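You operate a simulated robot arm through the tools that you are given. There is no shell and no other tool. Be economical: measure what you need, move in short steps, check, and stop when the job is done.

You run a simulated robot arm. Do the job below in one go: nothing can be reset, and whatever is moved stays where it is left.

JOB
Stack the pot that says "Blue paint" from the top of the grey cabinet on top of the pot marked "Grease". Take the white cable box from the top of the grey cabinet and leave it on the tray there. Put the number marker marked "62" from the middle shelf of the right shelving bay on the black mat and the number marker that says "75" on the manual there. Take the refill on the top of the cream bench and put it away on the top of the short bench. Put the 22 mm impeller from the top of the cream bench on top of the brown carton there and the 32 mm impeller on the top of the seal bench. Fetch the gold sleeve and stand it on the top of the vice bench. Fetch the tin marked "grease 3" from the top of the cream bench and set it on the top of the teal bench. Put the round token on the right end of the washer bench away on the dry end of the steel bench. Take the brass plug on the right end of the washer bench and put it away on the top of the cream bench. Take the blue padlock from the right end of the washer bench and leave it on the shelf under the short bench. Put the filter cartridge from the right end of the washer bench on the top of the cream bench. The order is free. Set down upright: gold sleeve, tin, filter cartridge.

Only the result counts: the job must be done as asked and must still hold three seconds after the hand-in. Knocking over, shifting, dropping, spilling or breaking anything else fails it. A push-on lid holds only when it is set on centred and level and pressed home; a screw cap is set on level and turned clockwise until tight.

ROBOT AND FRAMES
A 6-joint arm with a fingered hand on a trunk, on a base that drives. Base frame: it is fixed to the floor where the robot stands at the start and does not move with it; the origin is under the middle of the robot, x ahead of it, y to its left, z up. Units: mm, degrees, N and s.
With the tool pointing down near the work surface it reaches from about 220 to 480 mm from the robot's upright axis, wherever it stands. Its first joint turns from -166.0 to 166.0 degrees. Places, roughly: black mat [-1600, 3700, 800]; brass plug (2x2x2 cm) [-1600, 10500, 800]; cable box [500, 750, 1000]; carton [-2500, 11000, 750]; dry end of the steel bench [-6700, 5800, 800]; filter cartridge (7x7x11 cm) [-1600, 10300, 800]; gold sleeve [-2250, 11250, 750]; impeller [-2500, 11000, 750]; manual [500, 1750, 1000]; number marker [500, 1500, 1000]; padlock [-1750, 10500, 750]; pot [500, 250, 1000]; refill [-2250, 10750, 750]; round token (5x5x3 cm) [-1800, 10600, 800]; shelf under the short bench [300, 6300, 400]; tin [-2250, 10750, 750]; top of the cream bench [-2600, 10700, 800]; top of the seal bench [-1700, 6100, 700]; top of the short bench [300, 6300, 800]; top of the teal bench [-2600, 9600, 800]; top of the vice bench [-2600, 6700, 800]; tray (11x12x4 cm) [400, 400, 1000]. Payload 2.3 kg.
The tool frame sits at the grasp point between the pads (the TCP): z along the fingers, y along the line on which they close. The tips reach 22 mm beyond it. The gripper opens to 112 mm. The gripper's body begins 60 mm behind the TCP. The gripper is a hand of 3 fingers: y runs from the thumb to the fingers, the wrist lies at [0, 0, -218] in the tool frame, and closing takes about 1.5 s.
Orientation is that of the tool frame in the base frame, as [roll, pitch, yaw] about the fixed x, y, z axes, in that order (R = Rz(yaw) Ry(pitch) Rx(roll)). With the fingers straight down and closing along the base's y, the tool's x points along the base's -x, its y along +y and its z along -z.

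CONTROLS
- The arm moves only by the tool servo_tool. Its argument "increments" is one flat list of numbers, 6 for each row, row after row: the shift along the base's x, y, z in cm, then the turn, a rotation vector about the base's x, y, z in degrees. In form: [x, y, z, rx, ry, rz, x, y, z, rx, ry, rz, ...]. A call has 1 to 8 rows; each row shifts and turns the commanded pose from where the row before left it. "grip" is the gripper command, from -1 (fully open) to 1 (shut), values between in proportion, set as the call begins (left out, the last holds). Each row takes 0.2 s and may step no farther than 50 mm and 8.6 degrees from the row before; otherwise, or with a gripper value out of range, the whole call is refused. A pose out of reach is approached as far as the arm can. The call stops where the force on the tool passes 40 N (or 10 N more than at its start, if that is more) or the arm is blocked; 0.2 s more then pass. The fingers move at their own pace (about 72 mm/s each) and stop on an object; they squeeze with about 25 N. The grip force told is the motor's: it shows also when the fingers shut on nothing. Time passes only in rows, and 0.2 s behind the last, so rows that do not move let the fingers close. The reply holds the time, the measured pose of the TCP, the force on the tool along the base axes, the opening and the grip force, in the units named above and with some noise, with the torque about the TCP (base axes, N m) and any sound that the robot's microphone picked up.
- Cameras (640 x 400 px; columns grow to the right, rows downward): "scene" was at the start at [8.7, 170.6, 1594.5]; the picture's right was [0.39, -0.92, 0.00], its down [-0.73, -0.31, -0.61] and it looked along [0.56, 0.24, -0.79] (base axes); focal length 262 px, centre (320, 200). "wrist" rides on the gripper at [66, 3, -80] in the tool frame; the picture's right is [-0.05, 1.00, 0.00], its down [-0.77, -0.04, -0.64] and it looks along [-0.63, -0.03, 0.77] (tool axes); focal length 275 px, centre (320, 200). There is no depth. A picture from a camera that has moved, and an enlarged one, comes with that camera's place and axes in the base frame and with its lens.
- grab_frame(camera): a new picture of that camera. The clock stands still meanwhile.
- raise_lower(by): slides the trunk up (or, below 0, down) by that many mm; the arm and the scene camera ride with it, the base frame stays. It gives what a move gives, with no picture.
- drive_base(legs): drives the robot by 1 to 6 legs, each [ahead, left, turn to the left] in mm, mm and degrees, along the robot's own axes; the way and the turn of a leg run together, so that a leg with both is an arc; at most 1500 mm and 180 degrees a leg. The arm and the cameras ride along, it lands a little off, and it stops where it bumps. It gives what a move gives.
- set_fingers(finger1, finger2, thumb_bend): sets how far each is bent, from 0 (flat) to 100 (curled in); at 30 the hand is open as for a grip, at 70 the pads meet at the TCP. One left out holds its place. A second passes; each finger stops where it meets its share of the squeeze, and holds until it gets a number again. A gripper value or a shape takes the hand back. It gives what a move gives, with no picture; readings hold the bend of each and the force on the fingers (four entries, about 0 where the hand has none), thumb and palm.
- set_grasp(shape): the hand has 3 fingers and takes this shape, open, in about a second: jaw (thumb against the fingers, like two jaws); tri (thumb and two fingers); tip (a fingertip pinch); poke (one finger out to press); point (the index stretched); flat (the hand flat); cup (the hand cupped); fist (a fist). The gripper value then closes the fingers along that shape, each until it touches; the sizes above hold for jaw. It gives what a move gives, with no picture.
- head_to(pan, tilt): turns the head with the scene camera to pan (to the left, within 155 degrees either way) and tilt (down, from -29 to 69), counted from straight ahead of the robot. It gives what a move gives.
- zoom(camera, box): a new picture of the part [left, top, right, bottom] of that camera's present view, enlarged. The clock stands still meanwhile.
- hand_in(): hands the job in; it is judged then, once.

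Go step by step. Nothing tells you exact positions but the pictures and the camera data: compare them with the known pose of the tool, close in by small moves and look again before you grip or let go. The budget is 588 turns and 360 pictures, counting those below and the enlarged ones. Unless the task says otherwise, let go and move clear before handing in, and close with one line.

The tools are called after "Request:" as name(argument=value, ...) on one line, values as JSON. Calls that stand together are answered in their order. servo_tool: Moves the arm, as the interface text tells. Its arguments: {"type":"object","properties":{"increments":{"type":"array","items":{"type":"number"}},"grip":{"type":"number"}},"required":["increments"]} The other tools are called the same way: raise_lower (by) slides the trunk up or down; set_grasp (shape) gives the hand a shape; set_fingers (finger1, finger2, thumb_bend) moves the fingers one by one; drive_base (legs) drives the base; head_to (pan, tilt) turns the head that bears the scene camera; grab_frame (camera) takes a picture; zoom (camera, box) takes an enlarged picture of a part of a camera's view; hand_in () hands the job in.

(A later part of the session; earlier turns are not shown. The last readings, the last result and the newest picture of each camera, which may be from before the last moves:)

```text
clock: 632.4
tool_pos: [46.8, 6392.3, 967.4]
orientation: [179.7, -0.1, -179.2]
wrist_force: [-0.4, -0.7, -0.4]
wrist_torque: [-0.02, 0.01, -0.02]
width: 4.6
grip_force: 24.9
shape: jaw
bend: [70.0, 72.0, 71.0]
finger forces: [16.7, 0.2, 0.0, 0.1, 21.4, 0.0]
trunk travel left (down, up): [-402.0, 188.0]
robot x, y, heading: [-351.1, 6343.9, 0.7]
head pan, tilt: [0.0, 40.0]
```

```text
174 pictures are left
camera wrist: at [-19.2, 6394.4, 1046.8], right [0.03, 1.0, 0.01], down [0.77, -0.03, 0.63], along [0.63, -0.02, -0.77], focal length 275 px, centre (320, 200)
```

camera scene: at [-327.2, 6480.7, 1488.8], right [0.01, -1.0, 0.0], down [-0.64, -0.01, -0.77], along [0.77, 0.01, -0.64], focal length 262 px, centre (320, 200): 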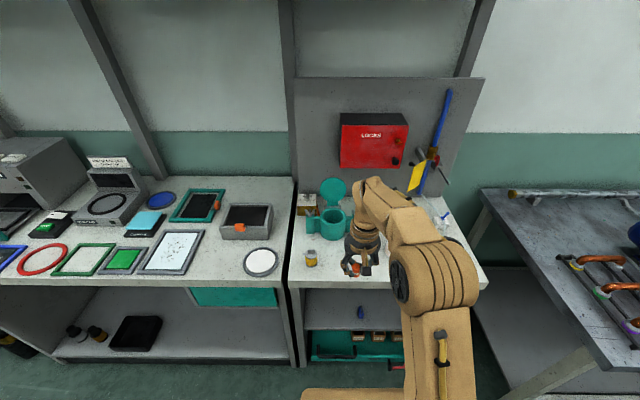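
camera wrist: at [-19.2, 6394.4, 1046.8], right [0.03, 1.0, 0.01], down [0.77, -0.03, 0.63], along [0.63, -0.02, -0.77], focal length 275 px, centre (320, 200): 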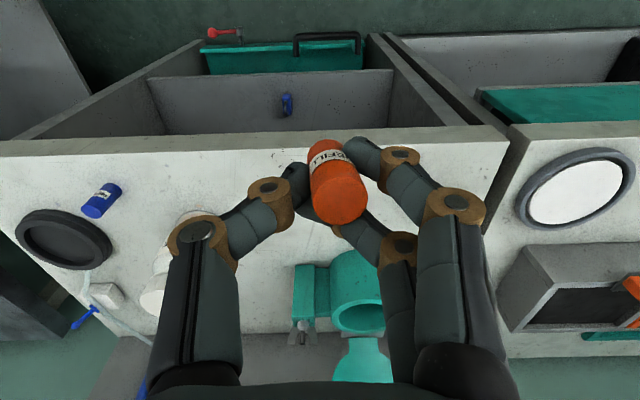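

A clear spot on the short bench's top is around (195, 6330). Moving there.

Request:
drive_base(legs=[[100, 0, -0.6]])

Request:
servo_tool(increments=[2.4, -3, 0, 0, 0, 0, 2.4, -3, 0, 0, 0, 0, 0, 0, -4, 0, 0, 0, 0, 0, -4, 0, 0, 0])

Request:
grab_frame(camera="wrist")

```text
clock: 633.6
tool_pos: [147.7, 6389.8, 967.2]
orientation: [179.7, -0.1, -179.9]
wrist_force: [0.9, 0.6, -0.1]
wrist_torque: [-0.01, 0.02, 0.0]
width: 4.7
grip_force: 24.7
shape: jaw
bend: [70.0, 72.0, 71.0]
finger forces: [16.7, 0.2, 0.1, 0.0, 21.4, 0.1]
trunk travel left (down, up): [-402.0, 188.0]
robot x, y, heading: [-249.2, 6340.7, -0.0]
head pan, tilt: [0.0, 40.0]
```

```text
clock: 634.6
tool_pos: [196.8, 6328.8, 887.2]
orientation: [179.8, 0.0, -179.8]
wrist_force: [-0.6, 0.0, 0.3]
wrist_torque: [0.03, -0.01, 0.0]
width: 4.6
grip_force: 25.3
shape: jaw
bend: [70.0, 72.0, 71.0]
finger forces: [16.9, 0.2, 0.1, 0.1, 21.5, 0.1]
trunk travel left (down, up): [-402.0, 188.0]
robot x, y, heading: [-251.1, 6335.0, 0.0]
head pan, tilt: [0.0, 40.0]
```

```text
173 pictures are left
camera wrist: at [130.2, 6330.7, 966.5], right [0.04, 1.0, 0.01], down [0.77, -0.04, 0.64], along [0.63, -0.02, -0.77], focal length 275 px, centre (320, 200)
```

wrist: 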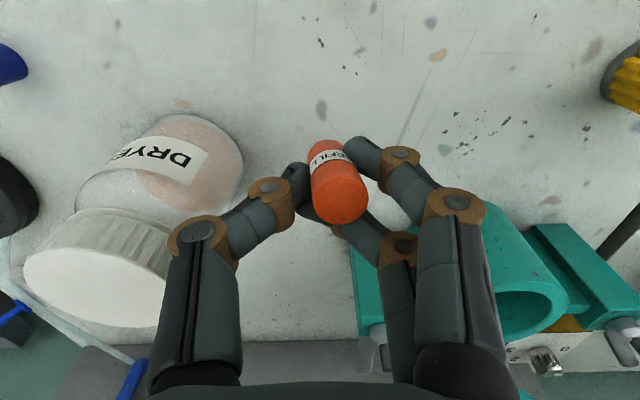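

Request:
servo_tool(increments=[-0.8, 1.3, -2, 0, 0, 0, 0, 0, -2.5, 0, 0, 0, 0, 0, 0, 0, 0, 0])

Request:
servo_tool(increments=[0, 0, -0.5, 0, 0, 0, 0, 0, 0, 0, 0, 0])

Request:
servo_tool(increments=[0, 0, -0.4, 0, 0, 0, 0, 0, 0, 0, 0, 0])

Request:
servo_tool(increments=[0, 0, -0.3, 0, 0, 0, 0, 0, 0, 0, 0, 0])

```text
clock: 635.4
tool_pos: [188.1, 6342.0, 841.5]
orientation: [179.6, 0.0, -179.9]
wrist_force: [-0.9, -1.0, 0.2]
wrist_torque: [-0.03, 0.01, -0.01]
width: 4.6
grip_force: 25.4
shape: jaw
bend: [70.0, 72.0, 71.0]
finger forces: [16.9, 0.2, 0.0, 0.0, 21.5, 0.1]
trunk travel left (down, up): [-402.0, 188.0]
robot x, y, heading: [-249.9, 6342.0, -0.1]
head pan, tilt: [0.0, 40.0]
```

```text
clock: 636.0
tool_pos: [186.6, 6341.6, 837.3]
orientation: [179.7, 0.0, -179.9]
wrist_force: [0.4, -0.9, -0.6]
wrist_torque: [-0.03, 0.0, 0.0]
width: 4.4
grip_force: 24.6
shape: jaw
bend: [70.0, 72.0, 71.0]
finger forces: [16.9, 0.2, 0.1, 0.1, 21.5, 0.1]
trunk travel left (down, up): [-402.0, 188.0]
robot x, y, heading: [-251.2, 6336.7, -0.5]
head pan, tilt: [0.0, 40.0]
```

```text
clock: 636.6
tool_pos: [186.7, 6341.7, 834.2]
orientation: [179.6, -0.2, -179.9]
wrist_force: [0.3, -0.7, 0.1]
wrist_torque: [0.02, 0.04, 0.0]
width: 4.6
grip_force: 24.7
shape: jaw
bend: [70.0, 72.0, 71.0]
finger forces: [16.9, 0.1, 0.1, 0.0, 21.5, 0.0]
trunk travel left (down, up): [-402.0, 188.0]
robot x, y, heading: [-249.5, 6338.7, -0.1]
head pan, tilt: [0.0, 40.0]
```

```text
clock: 637.2
tool_pos: [187.3, 6341.0, 829.7]
orientation: [179.6, 0.1, -179.8]
wrist_force: [0.5, -0.2, 0.7]
wrist_torque: [0.0, 0.02, 0.01]
width: 4.6
grip_force: 24.9
shape: jaw
bend: [70.0, 72.0, 71.0]
finger forces: [16.9, 0.1, 0.0, 0.1, 21.5, 0.1]
trunk travel left (down, up): [-402.0, 188.0]
robot x, y, heading: [-250.0, 6338.9, -0.1]
head pan, tilt: [0.0, 40.0]
```

Request:
servo_tool(increments=[0, 0, -0.2, 0, 0, 0, 0, 0, 0, 0, 0, 0])

Request:
servo_tool(increments=[0, 0, -0.2, 0, 0, 0, 0, 0, 0, 0, 0, 0])

Request:
grab_frame(camera="wrist")

```text
clock: 637.8
tool_pos: [187.3, 6342.3, 828.7]
orientation: [179.7, 0.1, -179.9]
wrist_force: [0.1, -0.3, 2.4]
wrist_torque: [0.0, 0.03, -0.02]
width: 4.5
grip_force: 24.9
shape: jaw
bend: [70.0, 72.0, 71.0]
finger forces: [17.0, 0.1, 0.0, 0.0, 21.9, 0.1]
trunk travel left (down, up): [-402.0, 188.0]
robot x, y, heading: [-250.3, 6339.0, -0.0]
head pan, tilt: [0.0, 40.0]
```

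```text
clock: 638.4
tool_pos: [187.6, 6342.2, 828.1]
orientation: [179.7, 0.1, -179.9]
wrist_force: [2.3, -2.4, 12.8]
wrist_torque: [0.09, 0.04, -0.01]
width: 4.8
grip_force: 24.7
shape: jaw
bend: [70.0, 72.0, 72.0]
finger forces: [17.3, 0.5, 0.0, 0.0, 26.4, 0.0]
trunk travel left (down, up): [-402.0, 188.0]
robot x, y, heading: [-253.3, 6342.9, -0.0]
head pan, tilt: [0.0, 40.0]
```

```text
172 pictures are left
camera wrist: at [121.5, 6343.9, 906.9], right [0.04, 1.0, 0.01], down [0.77, -0.04, 0.64], along [0.64, -0.02, -0.77], focal length 275 px, centre (320, 200)
```

wrist: 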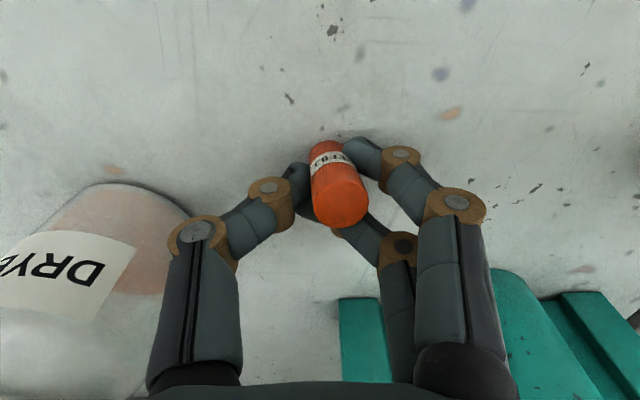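

Request:
servo_tool(increments=[0, 0, 0, 0, 0, 0, 0, 0, 0, 0, 0, 0, 0, 0, 0, 0, 0, 0], grip=-0.2)

Request:
servo_tool(increments=[0, 0, 2, 0, 0, 0, 0, 0, 4, 0, 0, 0, 0, 0, 5, 0, 0, 0, 0, 0, 4, 0, 0, 0])

Request:
grab_frame(camera="wrist")

```text
clock: 639.2
tool_pos: [187.3, 6342.1, 826.4]
orientation: [179.6, -0.2, -179.9]
wrist_force: [-0.3, -0.3, -0.4]
wrist_torque: [0.02, 0.01, 0.01]
width: 66.5
grip_force: 0.0
shape: jaw
bend: [71.0, 71.0, 71.0]
finger forces: [0.0, 0.1, 0.0, 0.0, 0.0, 0.0]
trunk travel left (down, up): [-402.0, 188.0]
robot x, y, heading: [-247.4, 6340.3, -0.1]
head pan, tilt: [0.0, 40.0]
```

```text
clock: 640.2
tool_pos: [189.0, 6341.3, 977.4]
orientation: [179.6, -0.1, -180.0]
wrist_force: [0.0, 0.4, 0.0]
wrist_torque: [-0.01, -0.01, 0.01]
width: 66.5
grip_force: 0.1
shape: jaw
bend: [71.0, 71.0, 71.0]
finger forces: [0.0, 0.0, 0.1, 0.0, 0.0, 0.0]
trunk travel left (down, up): [-402.0, 188.0]
robot x, y, heading: [-250.3, 6338.8, -0.0]
head pan, tilt: [0.0, 40.0]
```

```text
171 pictures are left
camera wrist: at [121.8, 6345.0, 1056.1], right [0.04, 1.0, 0.01], down [0.77, -0.04, 0.64], along [0.63, -0.02, -0.77], focal length 275 px, centre (320, 200)
```

wrist: 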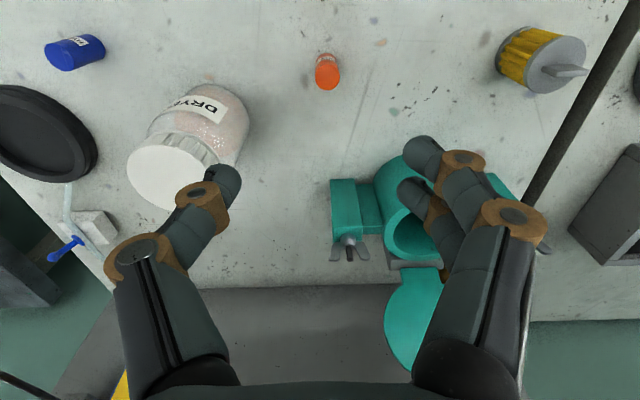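

The refill stands on the short bench. Last is the round token; I'm driving back to the washer bench's end.

Request:
drive_base(legs=[[-540, 0, 0], [0, 1500, 0], [0, 1500, 0], [0, 1500, 0], [0, 170, -90], [0, -1040, 0]])

Request:
grab_frame(camera="wrist")

Request:
grab_frame(camera="scene")

```text
clock: 673.2
tool_pos: [-1747.5, 10497.8, 975.0]
orientation: [179.7, 0.0, 90.6]
wrist_force: [0.4, -1.1, 0.5]
wrist_torque: [0.02, -0.04, 0.02]
width: 66.9
grip_force: 0.1
shape: jaw
bend: [71.0, 71.0, 71.0]
finger forces: [0.0, 0.0, 0.0, 0.1, 0.0, 0.0]
trunk travel left (down, up): [-402.0, 188.0]
robot x, y, heading: [-1754.4, 10935.8, -89.5]
head pan, tilt: [0.0, 40.0]
```

```text
170 pictures are left
camera wrist: at [-1746.7, 10563.9, 1055.4], right [1.0, -0.04, 0.01], down [-0.03, -0.77, 0.64], along [-0.02, -0.63, -0.77], focal length 275 px, centre (320, 200)
```

wrist: 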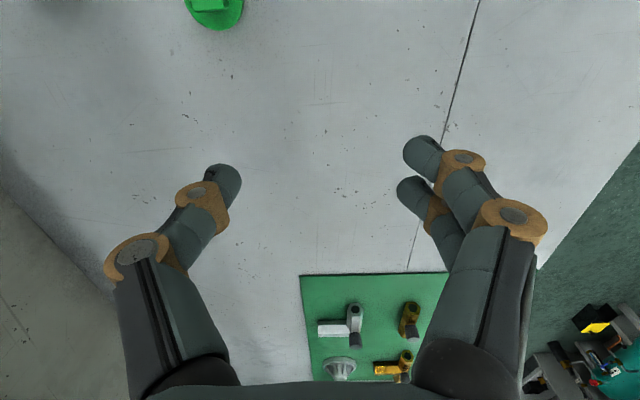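

```text
169 pictures are left
camera scene: at [-1614.6, 10913.1, 1488.8], right [-1.0, -0.01, 0.0], down [0.0, 0.64, -0.77], along [0.01, -0.77, -0.64], focal length 262 px, centre (320, 200)
```

scene: 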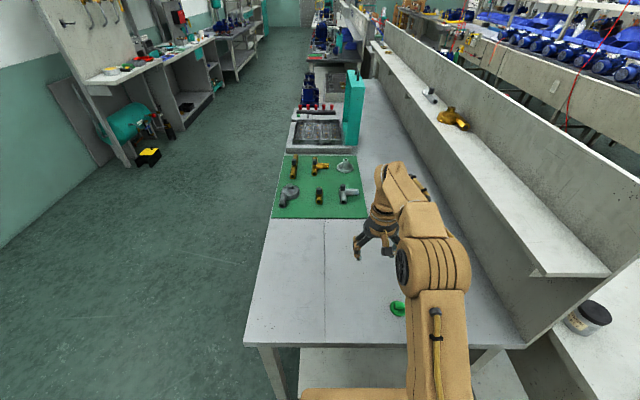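

Request:
servo_tool(increments=[-2.5, 2.1, -1, 0, 0, 0, -2.5, 2.1, -1, 0, 0, 0, -2.5, 2.1, -2, 0, 0, 0], grip=-1)

Request:
grab_frame(camera="wrist")

```text
clock: 674.0
tool_pos: [-1824.3, 10559.9, 934.5]
orientation: [179.8, 0.0, 90.6]
wrist_force: [-0.7, 0.2, -0.2]
wrist_torque: [0.01, 0.0, -0.01]
width: 111.7
grip_force: 0.1
shape: jaw
bend: [30.0, 30.0, 30.0]
finger forces: [0.0, 0.0, 0.0, 0.1, 0.1, 0.0]
trunk travel left (down, up): [-402.0, 188.0]
robot x, y, heading: [-1752.8, 10936.6, -89.6]
head pan, tilt: [0.0, 40.0]
```

```text
168 pictures are left
camera wrist: at [-1822.1, 10627.6, 1014.9], right [1.0, -0.04, 0.01], down [-0.03, -0.77, 0.64], along [-0.02, -0.64, -0.77], focal length 275 px, centre (320, 200)
```

wrist: 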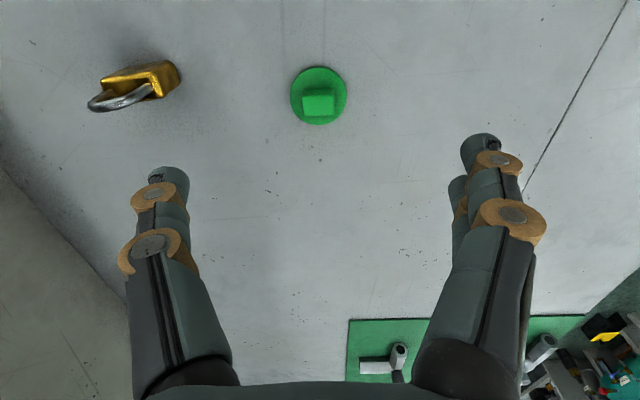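

Request:
servo_tool(increments=[0, -0.3, -3.5, 0, 0, 0, 0, 0, -4, 0, 0, 0, 0, 0, -1.5, 0, 0, 0])

Request:
grab_frame(camera="wrist")

```text
clock: 674.8
tool_pos: [-1823.6, 10557.6, 845.5]
orientation: [179.8, 0.0, 90.7]
wrist_force: [0.1, -0.6, 0.4]
wrist_torque: [0.0, 0.04, -0.02]
width: 111.8
grip_force: 0.1
shape: jaw
bend: [30.0, 30.0, 30.0]
finger forces: [0.1, 0.1, 0.0, 0.0, 0.1, 0.1]
trunk travel left (down, up): [-402.0, 188.0]
robot x, y, heading: [-1752.8, 10937.2, -89.9]
head pan, tilt: [0.0, 40.0]
```

```text
167 pictures are left
camera wrist: at [-1821.8, 10624.2, 925.0], right [1.0, -0.04, 0.01], down [-0.03, -0.77, 0.64], along [-0.02, -0.64, -0.77], focal length 275 px, centre (320, 200)
```

wrist: 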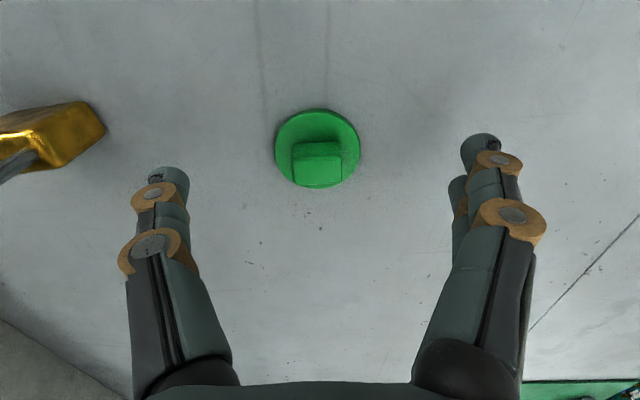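

Request:
servo_tool(increments=[0, -0.1, -1.7, 0, 0, 0])

Request:
servo_tool(increments=[0, 0, 0, 0, 0, 0, 0, 0, 0, 0, 0, 0, 0, 0, 0, 0, 0, 0, 0, 0, 0, 0, 0, 0, 0, 0, 0, 0, 0, 0, 0, 0, 0, 0, 0, 0, 0, 0, 0, 0, 0, 0], grip=1)

Request:
servo_tool(increments=[0, 0, 2, 0, 0, 0, 0, 0, 5, 0, 0, 0, 0, 0, 5, 0, 0, 0])

Request:
grab_frame(camera="wrist")

```text
clock: 675.2
tool_pos: [-1822.6, 10555.8, 828.6]
orientation: [179.7, 0.1, 90.6]
wrist_force: [0.6, -0.1, 0.3]
wrist_torque: [-0.01, -0.01, 0.01]
width: 111.7
grip_force: 0.0
shape: jaw
bend: [30.0, 30.0, 30.0]
finger forces: [0.0, 0.1, 0.0, 0.1, 0.0, 0.1]
trunk travel left (down, up): [-402.0, 188.0]
robot x, y, heading: [-1752.5, 10933.8, -89.5]
head pan, tilt: [0.0, 40.0]
```

```text
clock: 676.8
tool_pos: [-1823.5, 10557.7, 829.7]
orientation: [179.7, -0.1, 90.6]
wrist_force: [0.7, 0.8, 1.6]
wrist_torque: [-0.02, -0.02, -0.01]
width: 8.8
grip_force: 25.5
shape: jaw
bend: [65.0, 72.0, 71.0]
finger forces: [0.1, 15.6, 0.0, 0.0, 21.0, 0.0]
trunk travel left (down, up): [-402.0, 188.0]
robot x, y, heading: [-1751.9, 10935.9, -89.4]
head pan, tilt: [0.0, 40.0]
```

```text
clock: 677.6
tool_pos: [-1821.8, 10556.1, 949.2]
orientation: [179.7, 0.0, 90.6]
wrist_force: [-0.8, -1.1, -0.5]
wrist_torque: [-0.02, -0.03, -0.02]
width: 8.6
grip_force: 24.5
shape: jaw
bend: [65.0, 72.0, 71.0]
finger forces: [0.0, 15.7, 0.0, 0.0, 20.3, 0.0]
trunk travel left (down, up): [-402.0, 188.0]
robot x, y, heading: [-1758.2, 10939.6, -89.8]
head pan, tilt: [0.0, 40.0]
```

```text
166 pictures are left
camera wrist: at [-1821.2, 10622.6, 1029.5], right [1.0, -0.04, 0.01], down [-0.03, -0.77, 0.64], along [-0.02, -0.64, -0.77], focal length 275 px, centre (320, 200)
```

wrist: 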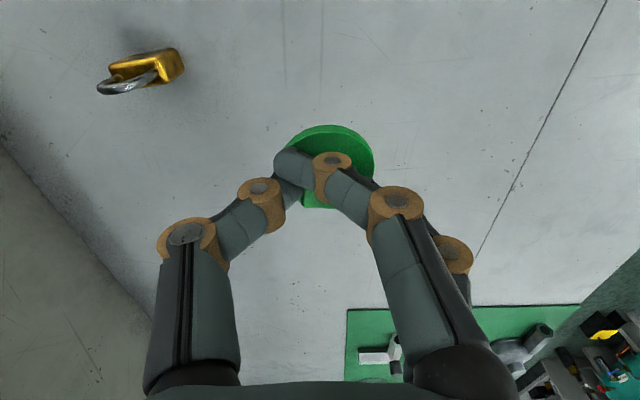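

The token is held (thumb and one finger, steady force). I'll take it slowly to the west aisle and look for the way to the steel bench.

Request:
drive_base(legs=[[-600, 0, -0.3], [0, -1500, 0], [0, -210, 0]])

Request:
grab_frame(camera="wrist")

Request:
head_to(pan=-40, tilt=5)

Request:
grab_frame(camera="scene")

```text
clock: 689.2
tool_pos: [-3534.6, 11167.5, 949.1]
orientation: [179.7, 0.0, 89.7]
wrist_force: [-0.1, 0.7, -0.6]
wrist_torque: [0.01, 0.02, -0.02]
width: 8.6
grip_force: 24.8
shape: jaw
bend: [65.0, 72.0, 71.0]
finger forces: [0.1, 15.7, 0.0, 0.0, 20.3, 0.1]
trunk travel left (down, up): [-402.0, 188.0]
robot x, y, heading: [-3458.5, 11548.3, -90.3]
head pan, tilt: [0.0, 40.0]
```

```text
165 pictures are left
camera wrist: at [-3530.9, 11233.1, 1028.8], right [1.0, -0.05, 0.01], down [-0.04, -0.77, 0.64], along [-0.03, -0.63, -0.77], focal length 275 px, centre (320, 200)
```

wrist: 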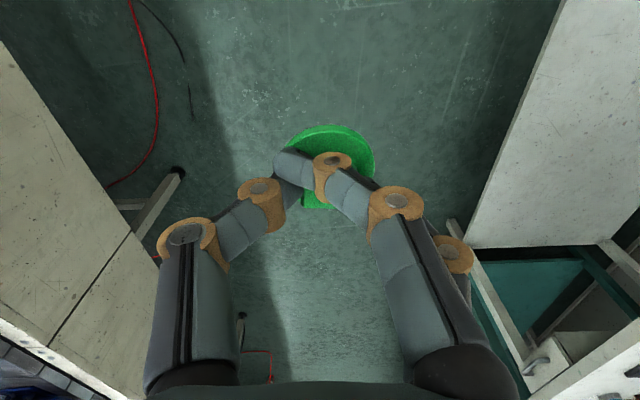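

```text
clock: 690.3
tool_pos: [-3532.3, 11166.8, 948.3]
orientation: [179.7, 0.0, 89.6]
wrist_force: [-0.1, 0.8, -0.4]
wrist_torque: [-0.01, 0.02, 0.0]
width: 8.3
grip_force: 24.7
shape: jaw
bend: [65.0, 72.0, 71.0]
finger forces: [0.0, 15.7, 0.0, 0.1, 20.2, 0.1]
trunk travel left (down, up): [-402.0, 188.0]
robot x, y, heading: [-3462.0, 11545.7, -90.9]
head pan, tilt: [-40.0, 5.0]
```

```text
164 pictures are left
camera scene: at [-3377.5, 11535.7, 1544.5], right [-0.76, 0.65, 0.0], down [0.06, 0.07, -1.0], along [-0.65, -0.76, -0.09], focal length 262 px, centre (320, 200)
```

scene: 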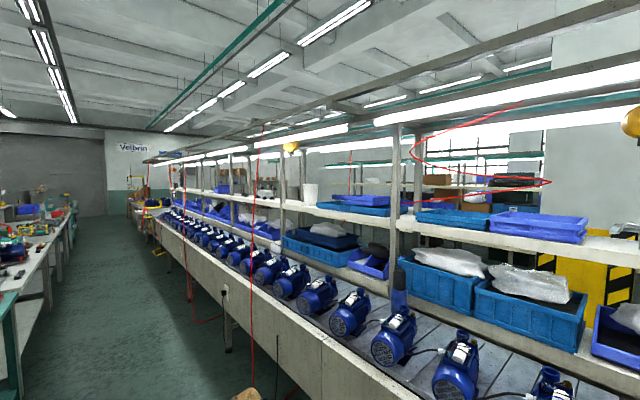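

Request:
head_to(pan=-120, tilt=8)

Request:
grab_frame(camera="scene")

```text
clock: 691.8
tool_pos: [-3532.8, 11167.6, 950.7]
orientation: [179.6, -0.1, 89.7]
wrist_force: [0.0, 0.5, -0.5]
wrist_torque: [-0.02, -0.02, 0.01]
width: 8.4
grip_force: 24.7
shape: jaw
bend: [65.0, 72.0, 71.0]
finger forces: [0.0, 15.7, 0.0, 0.0, 20.3, 0.1]
trunk travel left (down, up): [-402.0, 188.0]
robot x, y, heading: [-3460.3, 11548.7, -90.5]
head pan, tilt: [-120.0, 8.0]
```

```text
163 pictures are left
camera scene: at [-3397.7, 11652.6, 1539.7], right [0.51, 0.86, 0.0], down [0.12, -0.07, -0.99], along [-0.85, 0.5, -0.14], focal length 262 px, centre (320, 200)
```

scene: 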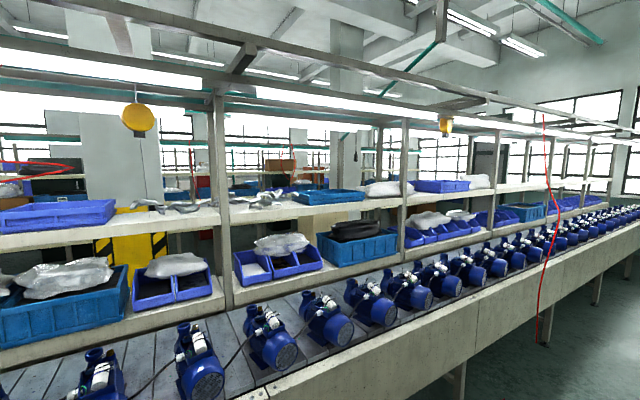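

The conveyor runs on to the north, so I'll go around its south end.

Request:
drive_base(legs=[[1500, 0, 0.3], [1500, 0, 0], [1500, 0, 0], [800, 0, 0]])

Request:
head_to(pan=-20, tilt=15)

Request:
grab_frame(camera="scene")

Request:
grab_frame(camera="wrist")

```text
clock: 717.2
tool_pos: [-3583.3, 5865.7, 950.2]
orientation: [179.7, 0.0, 90.1]
wrist_force: [0.3, 0.4, 0.5]
wrist_torque: [0.0, 0.01, -0.01]
width: 8.5
grip_force: 24.8
shape: jaw
bend: [65.0, 72.0, 71.0]
finger forces: [0.0, 15.6, 0.0, 0.1, 20.4, 0.1]
trunk travel left (down, up): [-402.0, 188.0]
robot x, y, heading: [-3510.6, 6243.6, -90.2]
head pan, tilt: [-120.0, 8.0]
```

```text
clock: 719.0
tool_pos: [-3584.3, 5866.3, 949.1]
orientation: [179.7, 0.0, 90.1]
wrist_force: [0.0, -0.7, -0.2]
wrist_torque: [-0.03, 0.01, 0.0]
width: 8.4
grip_force: 25.0
shape: jaw
bend: [65.0, 72.0, 71.0]
finger forces: [0.0, 15.7, 0.1, 0.1, 20.3, 0.1]
trunk travel left (down, up): [-402.0, 188.0]
robot x, y, heading: [-3510.6, 6244.8, -90.0]
head pan, tilt: [-20.0, 15.0]
```

```text
162 pictures are left
camera scene: at [-3403.3, 6218.8, 1528.4], right [-0.94, 0.34, 0.0], down [0.09, 0.24, -0.97], along [-0.33, -0.91, -0.26], focal length 262 px, centre (320, 200)
```

scene: 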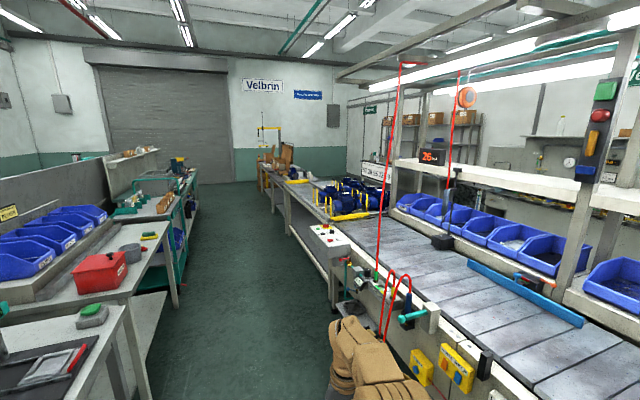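

```text
161 pictures are left
camera wrist: at [-3581.0, 5932.5, 1028.9], right [1.0, -0.05, 0.01], down [-0.04, -0.77, 0.64], along [-0.02, -0.63, -0.77], focal length 275 px, centre (320, 200)
```

wrist: 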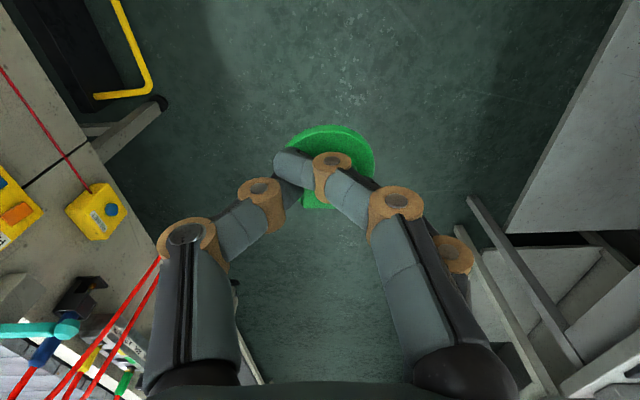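

The line of benches ends near y≈1400, with open floor before the wall. I'll continue south and look again.

Request:
drive_base(legs=[[1500, 30, 0], [1500, 0, 0], [1300, 0, 0]])

Request:
head_to(pan=-45, tilt=20)

Request:
grab_frame(camera="scene")

```text
refused: leg 1 is longer than a leg can be; nothing moved
```

```text
clock: 719.8
tool_pos: [-3583.5, 5866.0, 948.7]
orientation: [179.7, -0.1, 90.1]
wrist_force: [0.0, -0.1, -0.1]
wrist_torque: [0.0, -0.01, 0.02]
width: 8.3
grip_force: 24.8
shape: jaw
bend: [65.0, 72.0, 71.0]
finger forces: [0.0, 15.7, 0.0, 0.1, 20.3, 0.0]
trunk travel left (down, up): [-402.0, 188.0]
robot x, y, heading: [-3512.0, 6249.9, -90.1]
head pan, tilt: [-45.0, 20.0]
```

```text
160 pictures are left
camera scene: at [-3437.0, 6240.7, 1520.2], right [-0.71, 0.71, 0.0], down [0.24, 0.24, -0.94], along [-0.67, -0.66, -0.34], focal length 262 px, centre (320, 200)
```

scene: 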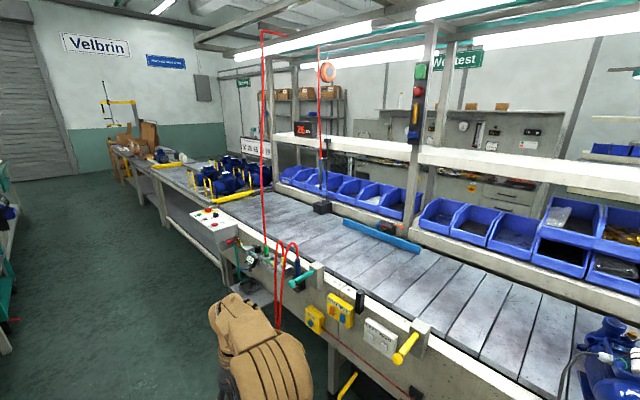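

The "Wet test" area (steel bench) is across the line. Continuing south.

Request:
drive_base(legs=[[1450, 20, 0], [1450, 0, 0], [1400, 0, 0]])

Request:
grab_frame(camera="scene")

```text
clock: 740.5
tool_pos: [-3573.4, 1546.6, 949.6]
orientation: [179.6, -0.1, 90.3]
wrist_force: [-0.4, 0.0, -0.3]
wrist_torque: [-0.02, 0.0, 0.0]
width: 8.5
grip_force: 25.0
shape: jaw
bend: [65.0, 72.0, 71.0]
finger forces: [0.1, 15.6, 0.1, 0.1, 20.3, 0.0]
trunk travel left (down, up): [-402.0, 188.0]
robot x, y, heading: [-3499.8, 1927.8, -89.8]
head pan, tilt: [-45.0, 20.0]
```

```text
159 pictures are left
camera scene: at [-3427.6, 1921.7, 1520.2], right [-0.71, 0.71, 0.0], down [0.24, 0.24, -0.94], along [-0.66, -0.67, -0.34], focal length 262 px, centre (320, 200)
```

scene: 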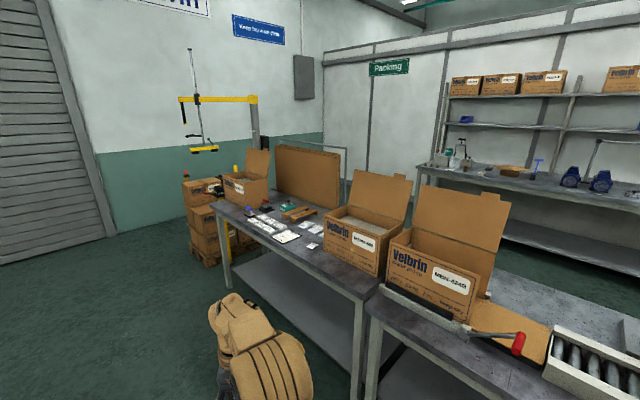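

Request:
drive_base(legs=[[1450, 0, 0], [700, 0, 0]])

Request:
head_to(pan=-70, tilt=25)

Request:
grab_frame(camera="scene")

```text
clock: 751.2
tool_pos: [-3579.4, -608.3, 950.4]
orientation: [179.8, -0.1, 89.8]
wrist_force: [-0.1, -0.6, -0.2]
wrist_torque: [0.0, -0.01, -0.01]
width: 8.3
grip_force: 24.7
shape: jaw
bend: [65.0, 72.0, 71.0]
finger forces: [0.0, 15.7, 0.0, 0.0, 20.3, 0.0]
trunk travel left (down, up): [-402.0, 188.0]
robot x, y, heading: [-3507.9, -228.7, -90.3]
head pan, tilt: [-45.0, 20.0]
```

```text
clock: 752.1
tool_pos: [-3580.0, -607.4, 949.2]
orientation: [179.7, 0.0, 89.9]
wrist_force: [-0.3, -0.2, -0.1]
wrist_torque: [-0.02, -0.02, -0.02]
width: 8.3
grip_force: 25.0
shape: jaw
bend: [65.0, 72.0, 71.0]
finger forces: [0.0, 15.8, 0.0, 0.1, 20.4, 0.0]
trunk travel left (down, up): [-402.0, 188.0]
robot x, y, heading: [-3506.9, -228.1, -90.3]
head pan, tilt: [-70.0, 25.0]
```

```text
158 pictures are left
camera scene: at [-3453.2, -199.1, 1512.1], right [-0.34, 0.94, 0.0], down [0.4, 0.14, -0.91], along [-0.85, -0.31, -0.42], focal length 262 px, centre (320, 200)
```

scene: 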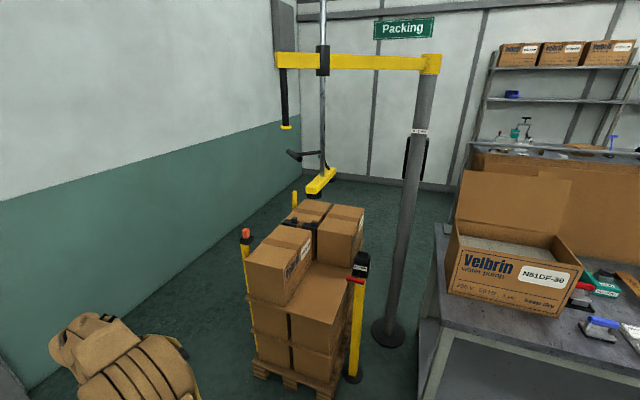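

There's a passage about 900 mm wide between the pallet and the wall. I'll turn west and drive through with the arm pointing ahead.

Request:
drive_base(legs=[[0, 0, -89.5], [0, 1170, 0]])

Request:
head_to(pan=0, tilt=25)

Request:
grab_frame(camera="scene")

Request:
grab_frame(camera="wrist")

```text
clock: 761.8
tool_pos: [-3893.9, -1313.8, 949.9]
orientation: [179.7, 0.0, -0.3]
wrist_force: [0.9, 0.5, 0.3]
wrist_torque: [0.05, 0.01, -0.01]
width: 8.4
grip_force: 25.1
shape: jaw
bend: [65.0, 72.0, 71.0]
finger forces: [0.0, 15.7, 0.0, 0.1, 20.5, 0.1]
trunk travel left (down, up): [-402.0, 188.0]
robot x, y, heading: [-3513.2, -1390.7, 179.3]
head pan, tilt: [-70.0, 25.0]
```

```text
clock: 763.2
tool_pos: [-3894.1, -1315.8, 948.8]
orientation: [179.8, 0.0, -0.5]
wrist_force: [-0.2, -0.1, 0.4]
wrist_torque: [-0.01, 0.02, 0.01]
width: 8.3
grip_force: 24.8
shape: jaw
bend: [65.0, 72.0, 71.0]
finger forces: [0.0, 15.7, 0.0, 0.1, 20.5, 0.0]
trunk travel left (down, up): [-402.0, 188.0]
robot x, y, heading: [-3516.0, -1389.1, 179.2]
head pan, tilt: [0.0, 25.0]
```

```text
157 pictures are left
camera scene: at [-3548.2, -1528.9, 1512.1], right [0.01, 1.0, 0.0], down [0.42, 0.0, -0.91], along [-0.91, 0.01, -0.42], focal length 262 px, centre (320, 200)
```

scene: 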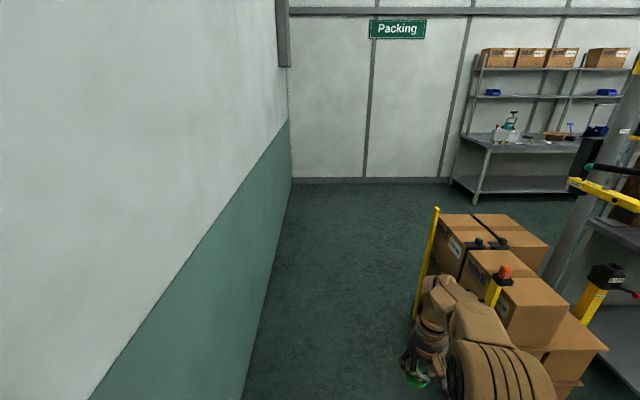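

```text
156 pictures are left
camera wrist: at [-3827.3, -1317.5, 1028.9], right [-0.05, -1.0, 0.01], down [-0.77, 0.04, 0.64], along [-0.63, 0.03, -0.77], focal length 275 px, centre (320, 200)
```

wrist: 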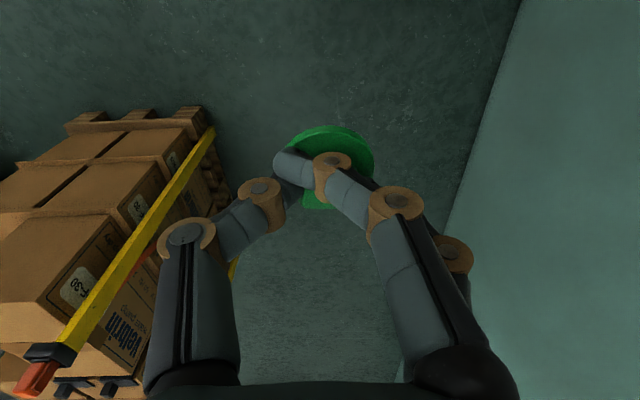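

Request:
drive_base(legs=[[1450, 30, 0.8], [850, 0, 0]])

Request:
head_to(pan=-70, tilt=15)

Request:
grab_frame(camera="scene")

```text
clock: 774.5
tool_pos: [-6180.2, -1346.9, 948.8]
orientation: [179.7, 0.0, 0.5]
wrist_force: [0.4, 0.7, -0.8]
wrist_torque: [0.0, 0.03, -0.03]
width: 8.4
grip_force: 24.7
shape: jaw
bend: [65.0, 72.0, 71.0]
finger forces: [0.0, 15.6, 0.0, 0.0, 20.5, 0.0]
trunk travel left (down, up): [-402.0, 188.0]
robot x, y, heading: [-5801.5, -1413.3, -180.0]
head pan, tilt: [0.0, 25.0]
```

```text
clock: 775.9
tool_pos: [-6180.4, -1346.3, 948.5]
orientation: [179.7, 0.1, 0.6]
wrist_force: [-0.4, -0.4, -0.5]
wrist_torque: [-0.01, 0.02, 0.01]
width: 8.3
grip_force: 25.4
shape: jaw
bend: [65.0, 72.0, 71.0]
finger forces: [0.1, 15.6, 0.0, 0.0, 20.5, 0.0]
trunk travel left (down, up): [-402.0, 188.0]
robot x, y, heading: [-5800.2, -1415.4, -179.9]
head pan, tilt: [-70.0, 15.0]
```

```text
155 pictures are left
camera scene: at [-5771.6, -1466.5, 1528.3], right [0.94, 0.35, 0.0], down [0.09, -0.24, -0.97], along [-0.34, 0.91, -0.26], focal length 262 px, centre (320, 200)
```

scene: 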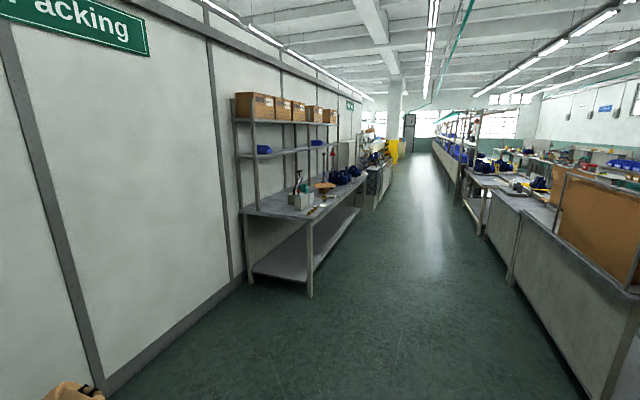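

An aisle leads north on this side. I'll move along it sideways, facing the west benches.

Request:
drive_base(legs=[[-250, 0, 0], [0, -1450, 0], [0, -1450, 0], [0, -1450, 0]])

Request:
head_to(pan=-60, tilt=15)

Request:
grab_frame(camera="scene")

Request:
grab_frame(camera="wrist")

```text
clock: 798.0
tool_pos: [-5963.1, 2974.7, 948.6]
orientation: [179.7, 0.0, 0.7]
wrist_force: [-0.2, 0.6, -1.0]
wrist_torque: [-0.01, -0.02, -0.02]
width: 8.3
grip_force: 25.3
shape: jaw
bend: [65.0, 72.0, 71.0]
finger forces: [0.1, 15.7, 0.0, 0.1, 20.4, 0.0]
trunk travel left (down, up): [-402.0, 188.0]
robot x, y, heading: [-5581.7, 2905.2, -179.5]
head pan, tilt: [-70.0, 15.0]
```

```text
clock: 798.7
tool_pos: [-5961.9, 2975.0, 949.3]
orientation: [179.7, 0.0, 0.8]
wrist_force: [0.0, -0.6, -0.2]
wrist_torque: [-0.03, 0.01, 0.02]
width: 8.6
grip_force: 25.0
shape: jaw
bend: [65.0, 72.0, 71.0]
finger forces: [0.0, 15.7, 0.0, 0.0, 20.6, 0.0]
trunk travel left (down, up): [-402.0, 188.0]
robot x, y, heading: [-5582.4, 2907.1, -179.5]
head pan, tilt: [-60.0, 15.0]
```

```text
154 pictures are left
camera scene: at [-5568.5, 2847.5, 1528.3], right [0.86, 0.51, 0.0], down [0.13, -0.22, -0.97], along [-0.49, 0.83, -0.26], focal length 262 px, centre (320, 200)
```

scene: 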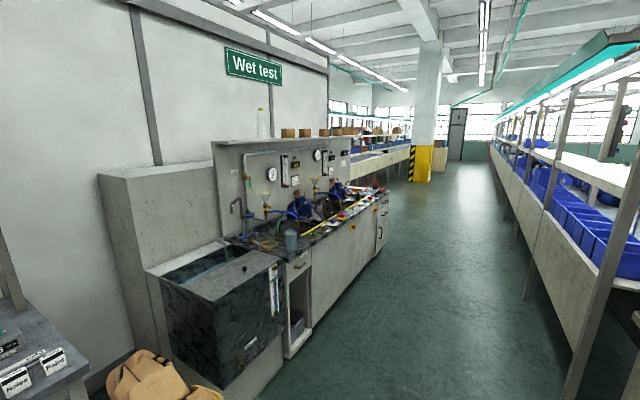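

```text
153 pictures are left
camera wrist: at [-5896.4, 2972.4, 1028.9], right [-0.04, -1.0, 0.01], down [-0.77, 0.03, 0.64], along [-0.64, 0.02, -0.77], focal length 275 px, centre (320, 200)
```

wrist: 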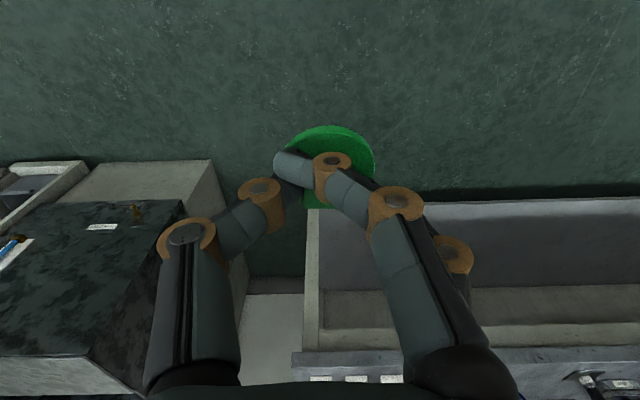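

The steel bench (wet test) starts here; its far end should be the dry end. I'll continue to y≈5800.

Request:
drive_base(legs=[[0, -1450, -0.5], [0, -1400, 0]])

Request:
head_to(pan=0, tilt=35)

Request:
grab_frame(camera="scene")

Request:
grab_frame(camera="wrist")

```text
clock: 812.5
tool_pos: [-5968.7, 5834.1, 950.6]
orientation: [179.6, 0.0, 0.3]
wrist_force: [0.4, -0.4, -0.5]
wrist_torque: [-0.01, -0.02, 0.01]
width: 8.5
grip_force: 24.7
shape: jaw
bend: [65.0, 72.0, 71.0]
finger forces: [0.0, 15.7, 0.1, 0.0, 20.4, 0.1]
trunk travel left (down, up): [-402.0, 188.0]
robot x, y, heading: [-5590.0, 5762.1, -180.2]
head pan, tilt: [-60.0, 15.0]
```

```text
clock: 813.8
tool_pos: [-5968.1, 5832.1, 950.1]
orientation: [179.8, 0.0, 0.3]
wrist_force: [0.8, 0.8, -1.1]
wrist_torque: [0.03, 0.0, 0.02]
width: 8.5
grip_force: 25.0
shape: jaw
bend: [65.0, 72.0, 71.0]
finger forces: [0.0, 15.7, 0.0, 0.0, 20.6, 0.0]
trunk travel left (down, up): [-402.0, 188.0]
robot x, y, heading: [-5589.7, 5764.2, -179.9]
head pan, tilt: [0.0, 35.0]
```

```text
152 pictures are left
camera scene: at [-5616.2, 5623.0, 1496.4], right [0.0, 1.0, 0.0], down [0.57, 0.0, -0.82], along [-0.82, 0.0, -0.57], focal length 262 px, centre (320, 200)
```

scene: 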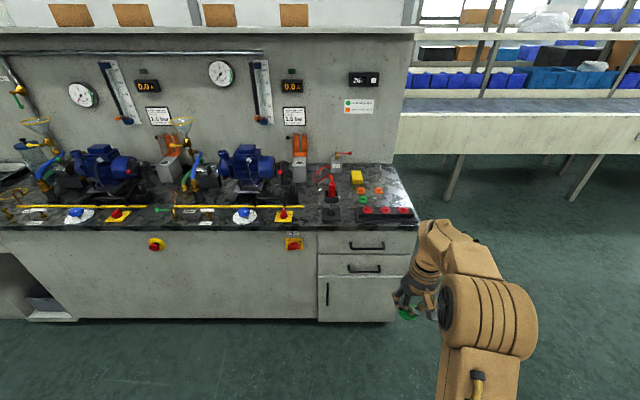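

```text
151 pictures are left
camera wrist: at [-5901.9, 5831.0, 1028.9], right [-0.04, -1.0, 0.01], down [-0.77, 0.04, 0.64], along [-0.64, 0.02, -0.77], focal length 275 px, centre (320, 200)
```

wrist: 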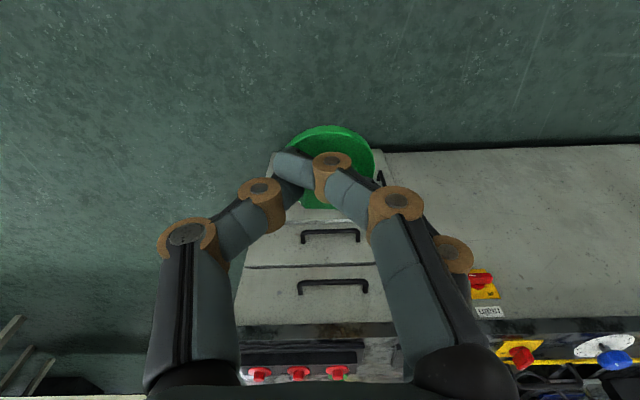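

Request:
zoom(camera="scene", box=[270, 130, 450, 250])

```text
3.33 times, centred on (360, 190) of scene
camera zoom: at [-5616.2, 5623.0, 1496.4], right [0.0, 1.0, 0.0], down [0.57, 0.0, -0.82], along [-0.82, 0.0, -0.57], focal length 874 px, centre (187, 233)
```

zoom: 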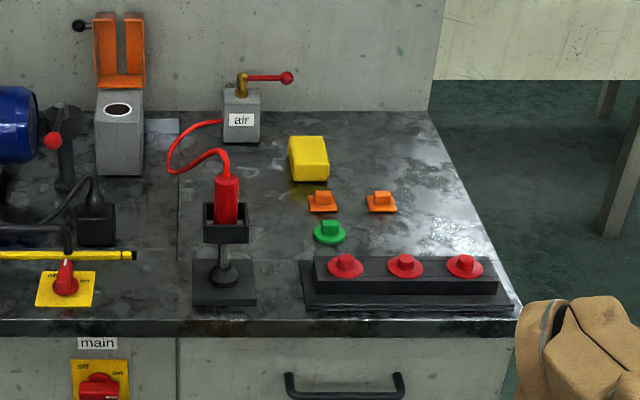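

The dry end's free patch is right of the coloured tokens and behind the red button strip, about (-6625, 5975). I'll drive up to it.

Request:
drive_base(legs=[[300, -140, 0], [290, 0, 0]])

Request:
grab_frame(camera="wrist")

Request:
head_to(pan=0, tilt=50)

Request:
grab_frame(camera="scene")

```text
clock: 817.6
tool_pos: [-6561.0, 5972.5, 950.3]
orientation: [179.6, -0.1, 0.2]
wrist_force: [-0.4, 0.0, 0.3]
wrist_torque: [-0.02, -0.02, -0.01]
width: 8.4
grip_force: 25.4
shape: jaw
bend: [65.0, 72.0, 71.0]
finger forces: [0.0, 15.8, 0.0, 0.0, 20.4, 0.0]
trunk travel left (down, up): [-402.0, 188.0]
robot x, y, heading: [-6177.1, 5900.3, -180.1]
head pan, tilt: [0.0, 35.0]
```

```text
149 pictures are left
camera wrist: at [-6495.3, 5969.8, 1028.7], right [-0.04, -1.0, 0.01], down [-0.77, 0.04, 0.64], along [-0.63, 0.02, -0.77], focal length 275 px, centre (320, 200)
```

wrist: 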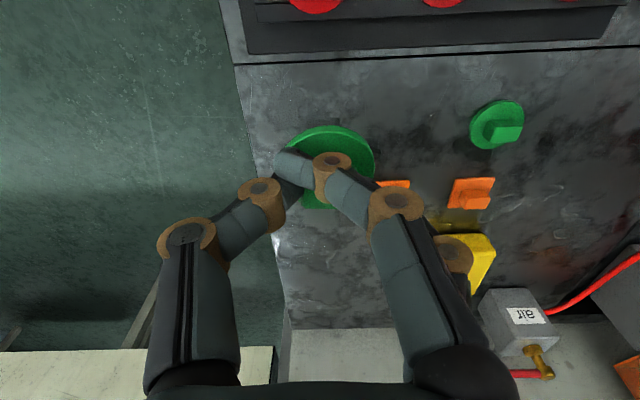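

```text
clock: 818.3
tool_pos: [-6561.9, 5971.4, 949.5]
orientation: [179.8, 0.0, 0.3]
wrist_force: [-0.4, -1.2, -0.2]
wrist_torque: [0.01, 0.03, 0.0]
width: 8.4
grip_force: 25.2
shape: jaw
bend: [65.0, 72.0, 71.0]
finger forces: [0.0, 15.7, 0.0, 0.0, 20.6, 0.1]
trunk travel left (down, up): [-402.0, 188.0]
robot x, y, heading: [-6180.6, 5900.8, -180.3]
head pan, tilt: [0.0, 50.0]
```

```text
148 pictures are left
camera scene: at [-6198.2, 5761.6, 1474.7], right [0.0, 1.0, 0.0], down [0.77, 0.0, -0.64], along [-0.64, 0.0, -0.77], focal length 262 px, centre (320, 200)
```

scene: 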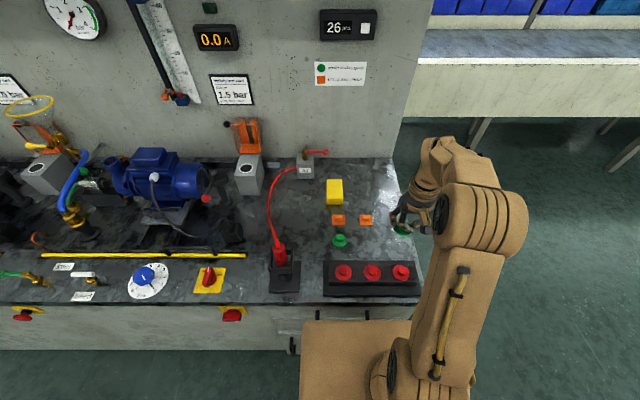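

Over the spot: free between the orange marker (y≤5917) and the bench end (y=6028). I'll move 60 mm in and lower.

Request:
servo_tool(increments=[-3, 0.2, 0, 0, 0, 0, -3, 0, 0, 0, 0, 0, 0, 0, -4, 0, 0, 0, 0, 0, -4, 0, 0, 0])

Request:
grab_frame(camera="wrist")

Request:
zoom(camera="scene", box=[310, 150, 450, 310])

```text
clock: 819.3
tool_pos: [-6620.0, 5975.9, 868.6]
orientation: [179.6, 0.1, 0.2]
wrist_force: [-0.1, -0.4, -0.6]
wrist_torque: [0.06, -0.01, -0.03]
width: 8.6
grip_force: 24.4
shape: jaw
bend: [65.0, 72.0, 71.0]
finger forces: [0.0, 15.8, 0.1, 0.0, 20.2, 0.0]
trunk travel left (down, up): [-402.0, 188.0]
robot x, y, heading: [-6185.7, 5901.9, -179.9]
head pan, tilt: [0.0, 50.0]
```

```text
147 pictures are left
camera wrist: at [-6554.2, 5972.8, 948.2], right [-0.04, -1.0, 0.0], down [-0.77, 0.04, 0.64], along [-0.63, 0.02, -0.77], focal length 275 px, centre (320, 200)
```

wrist: 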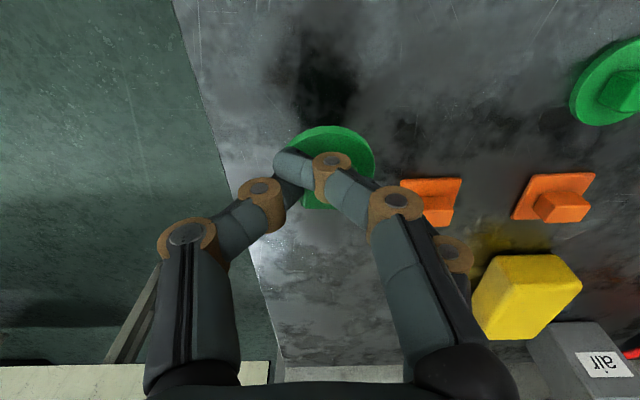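

```text
2.50 times, centred on (380, 230) of scene
camera zoom: at [-6198.5, 5761.7, 1474.6], right [0.0, 1.0, 0.0], down [0.77, 0.0, -0.64], along [-0.64, 0.0, -0.77], focal length 655 px, centre (170, 125)
```

zoom: 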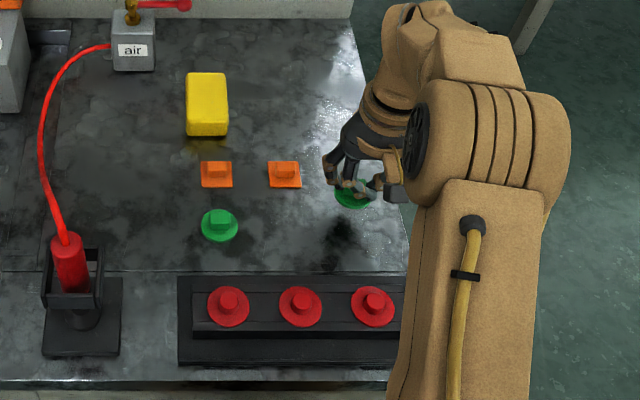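

Request:
servo_tool(increments=[0, 0, -2, 0, 0, 0, 0, 0, -1, 0, 0, 0, 0, 0, 0, 0, 0, 0])

Request:
servo_tool(increments=[0, 0, -0.4, 0, 0, 0, 0, 0, 0, 0, 0, 0])

Request:
servo_tool(increments=[0, 0, -0.3, 0, 0, 0, 0, 0, 0, 0, 0, 0])

Request:
servo_tool(increments=[0, 0, -0.2, 0, 0, 0, 0, 0, 0, 0, 0, 0])

```text
clock: 820.1
tool_pos: [-6620.5, 5975.1, 839.8]
orientation: [179.6, 0.0, 0.1]
wrist_force: [0.8, -0.5, -0.5]
wrist_torque: [0.0, 0.01, -0.03]
width: 8.5
grip_force: 25.0
shape: jaw
bend: [65.0, 72.0, 71.0]
finger forces: [0.0, 15.8, 0.0, 0.0, 20.3, 0.1]
trunk travel left (down, up): [-402.0, 188.0]
robot x, y, heading: [-6182.3, 5900.3, -179.8]
head pan, tilt: [0.0, 50.0]
```

```text
clock: 820.7
tool_pos: [-6620.8, 5975.2, 834.9]
orientation: [179.6, 0.0, 0.4]
wrist_force: [0.6, -0.5, -0.2]
wrist_torque: [0.02, 0.01, -0.03]
width: 8.6
grip_force: 24.7
shape: jaw
bend: [65.0, 72.0, 71.0]
finger forces: [0.0, 15.8, 0.1, 0.1, 20.3, 0.1]
trunk travel left (down, up): [-402.0, 188.0]
robot x, y, heading: [-6180.5, 5903.8, -180.1]
head pan, tilt: [0.0, 50.0]
```

```text
clock: 821.3
tool_pos: [-6620.5, 5974.8, 832.4]
orientation: [179.7, -0.1, 0.3]
wrist_force: [-0.9, 0.0, -1.0]
wrist_torque: [0.02, -0.01, -0.01]
width: 8.1
grip_force: 25.0
shape: jaw
bend: [65.0, 72.0, 71.0]
finger forces: [0.0, 15.8, 0.0, 0.0, 20.3, 0.0]
trunk travel left (down, up): [-402.0, 188.0]
robot x, y, heading: [-6181.4, 5900.6, -179.7]
head pan, tilt: [0.0, 50.0]
```

```text
clock: 821.9
tool_pos: [-6621.8, 5974.5, 830.2]
orientation: [179.7, 0.0, 0.3]
wrist_force: [-0.1, 0.3, -1.0]
wrist_torque: [-0.01, 0.02, 0.0]
width: 8.4
grip_force: 25.0
shape: jaw
bend: [65.0, 72.0, 71.0]
finger forces: [0.0, 15.8, 0.1, 0.0, 20.4, 0.0]
trunk travel left (down, up): [-402.0, 188.0]
robot x, y, heading: [-6181.8, 5903.3, -180.0]
head pan, tilt: [0.0, 50.0]
```

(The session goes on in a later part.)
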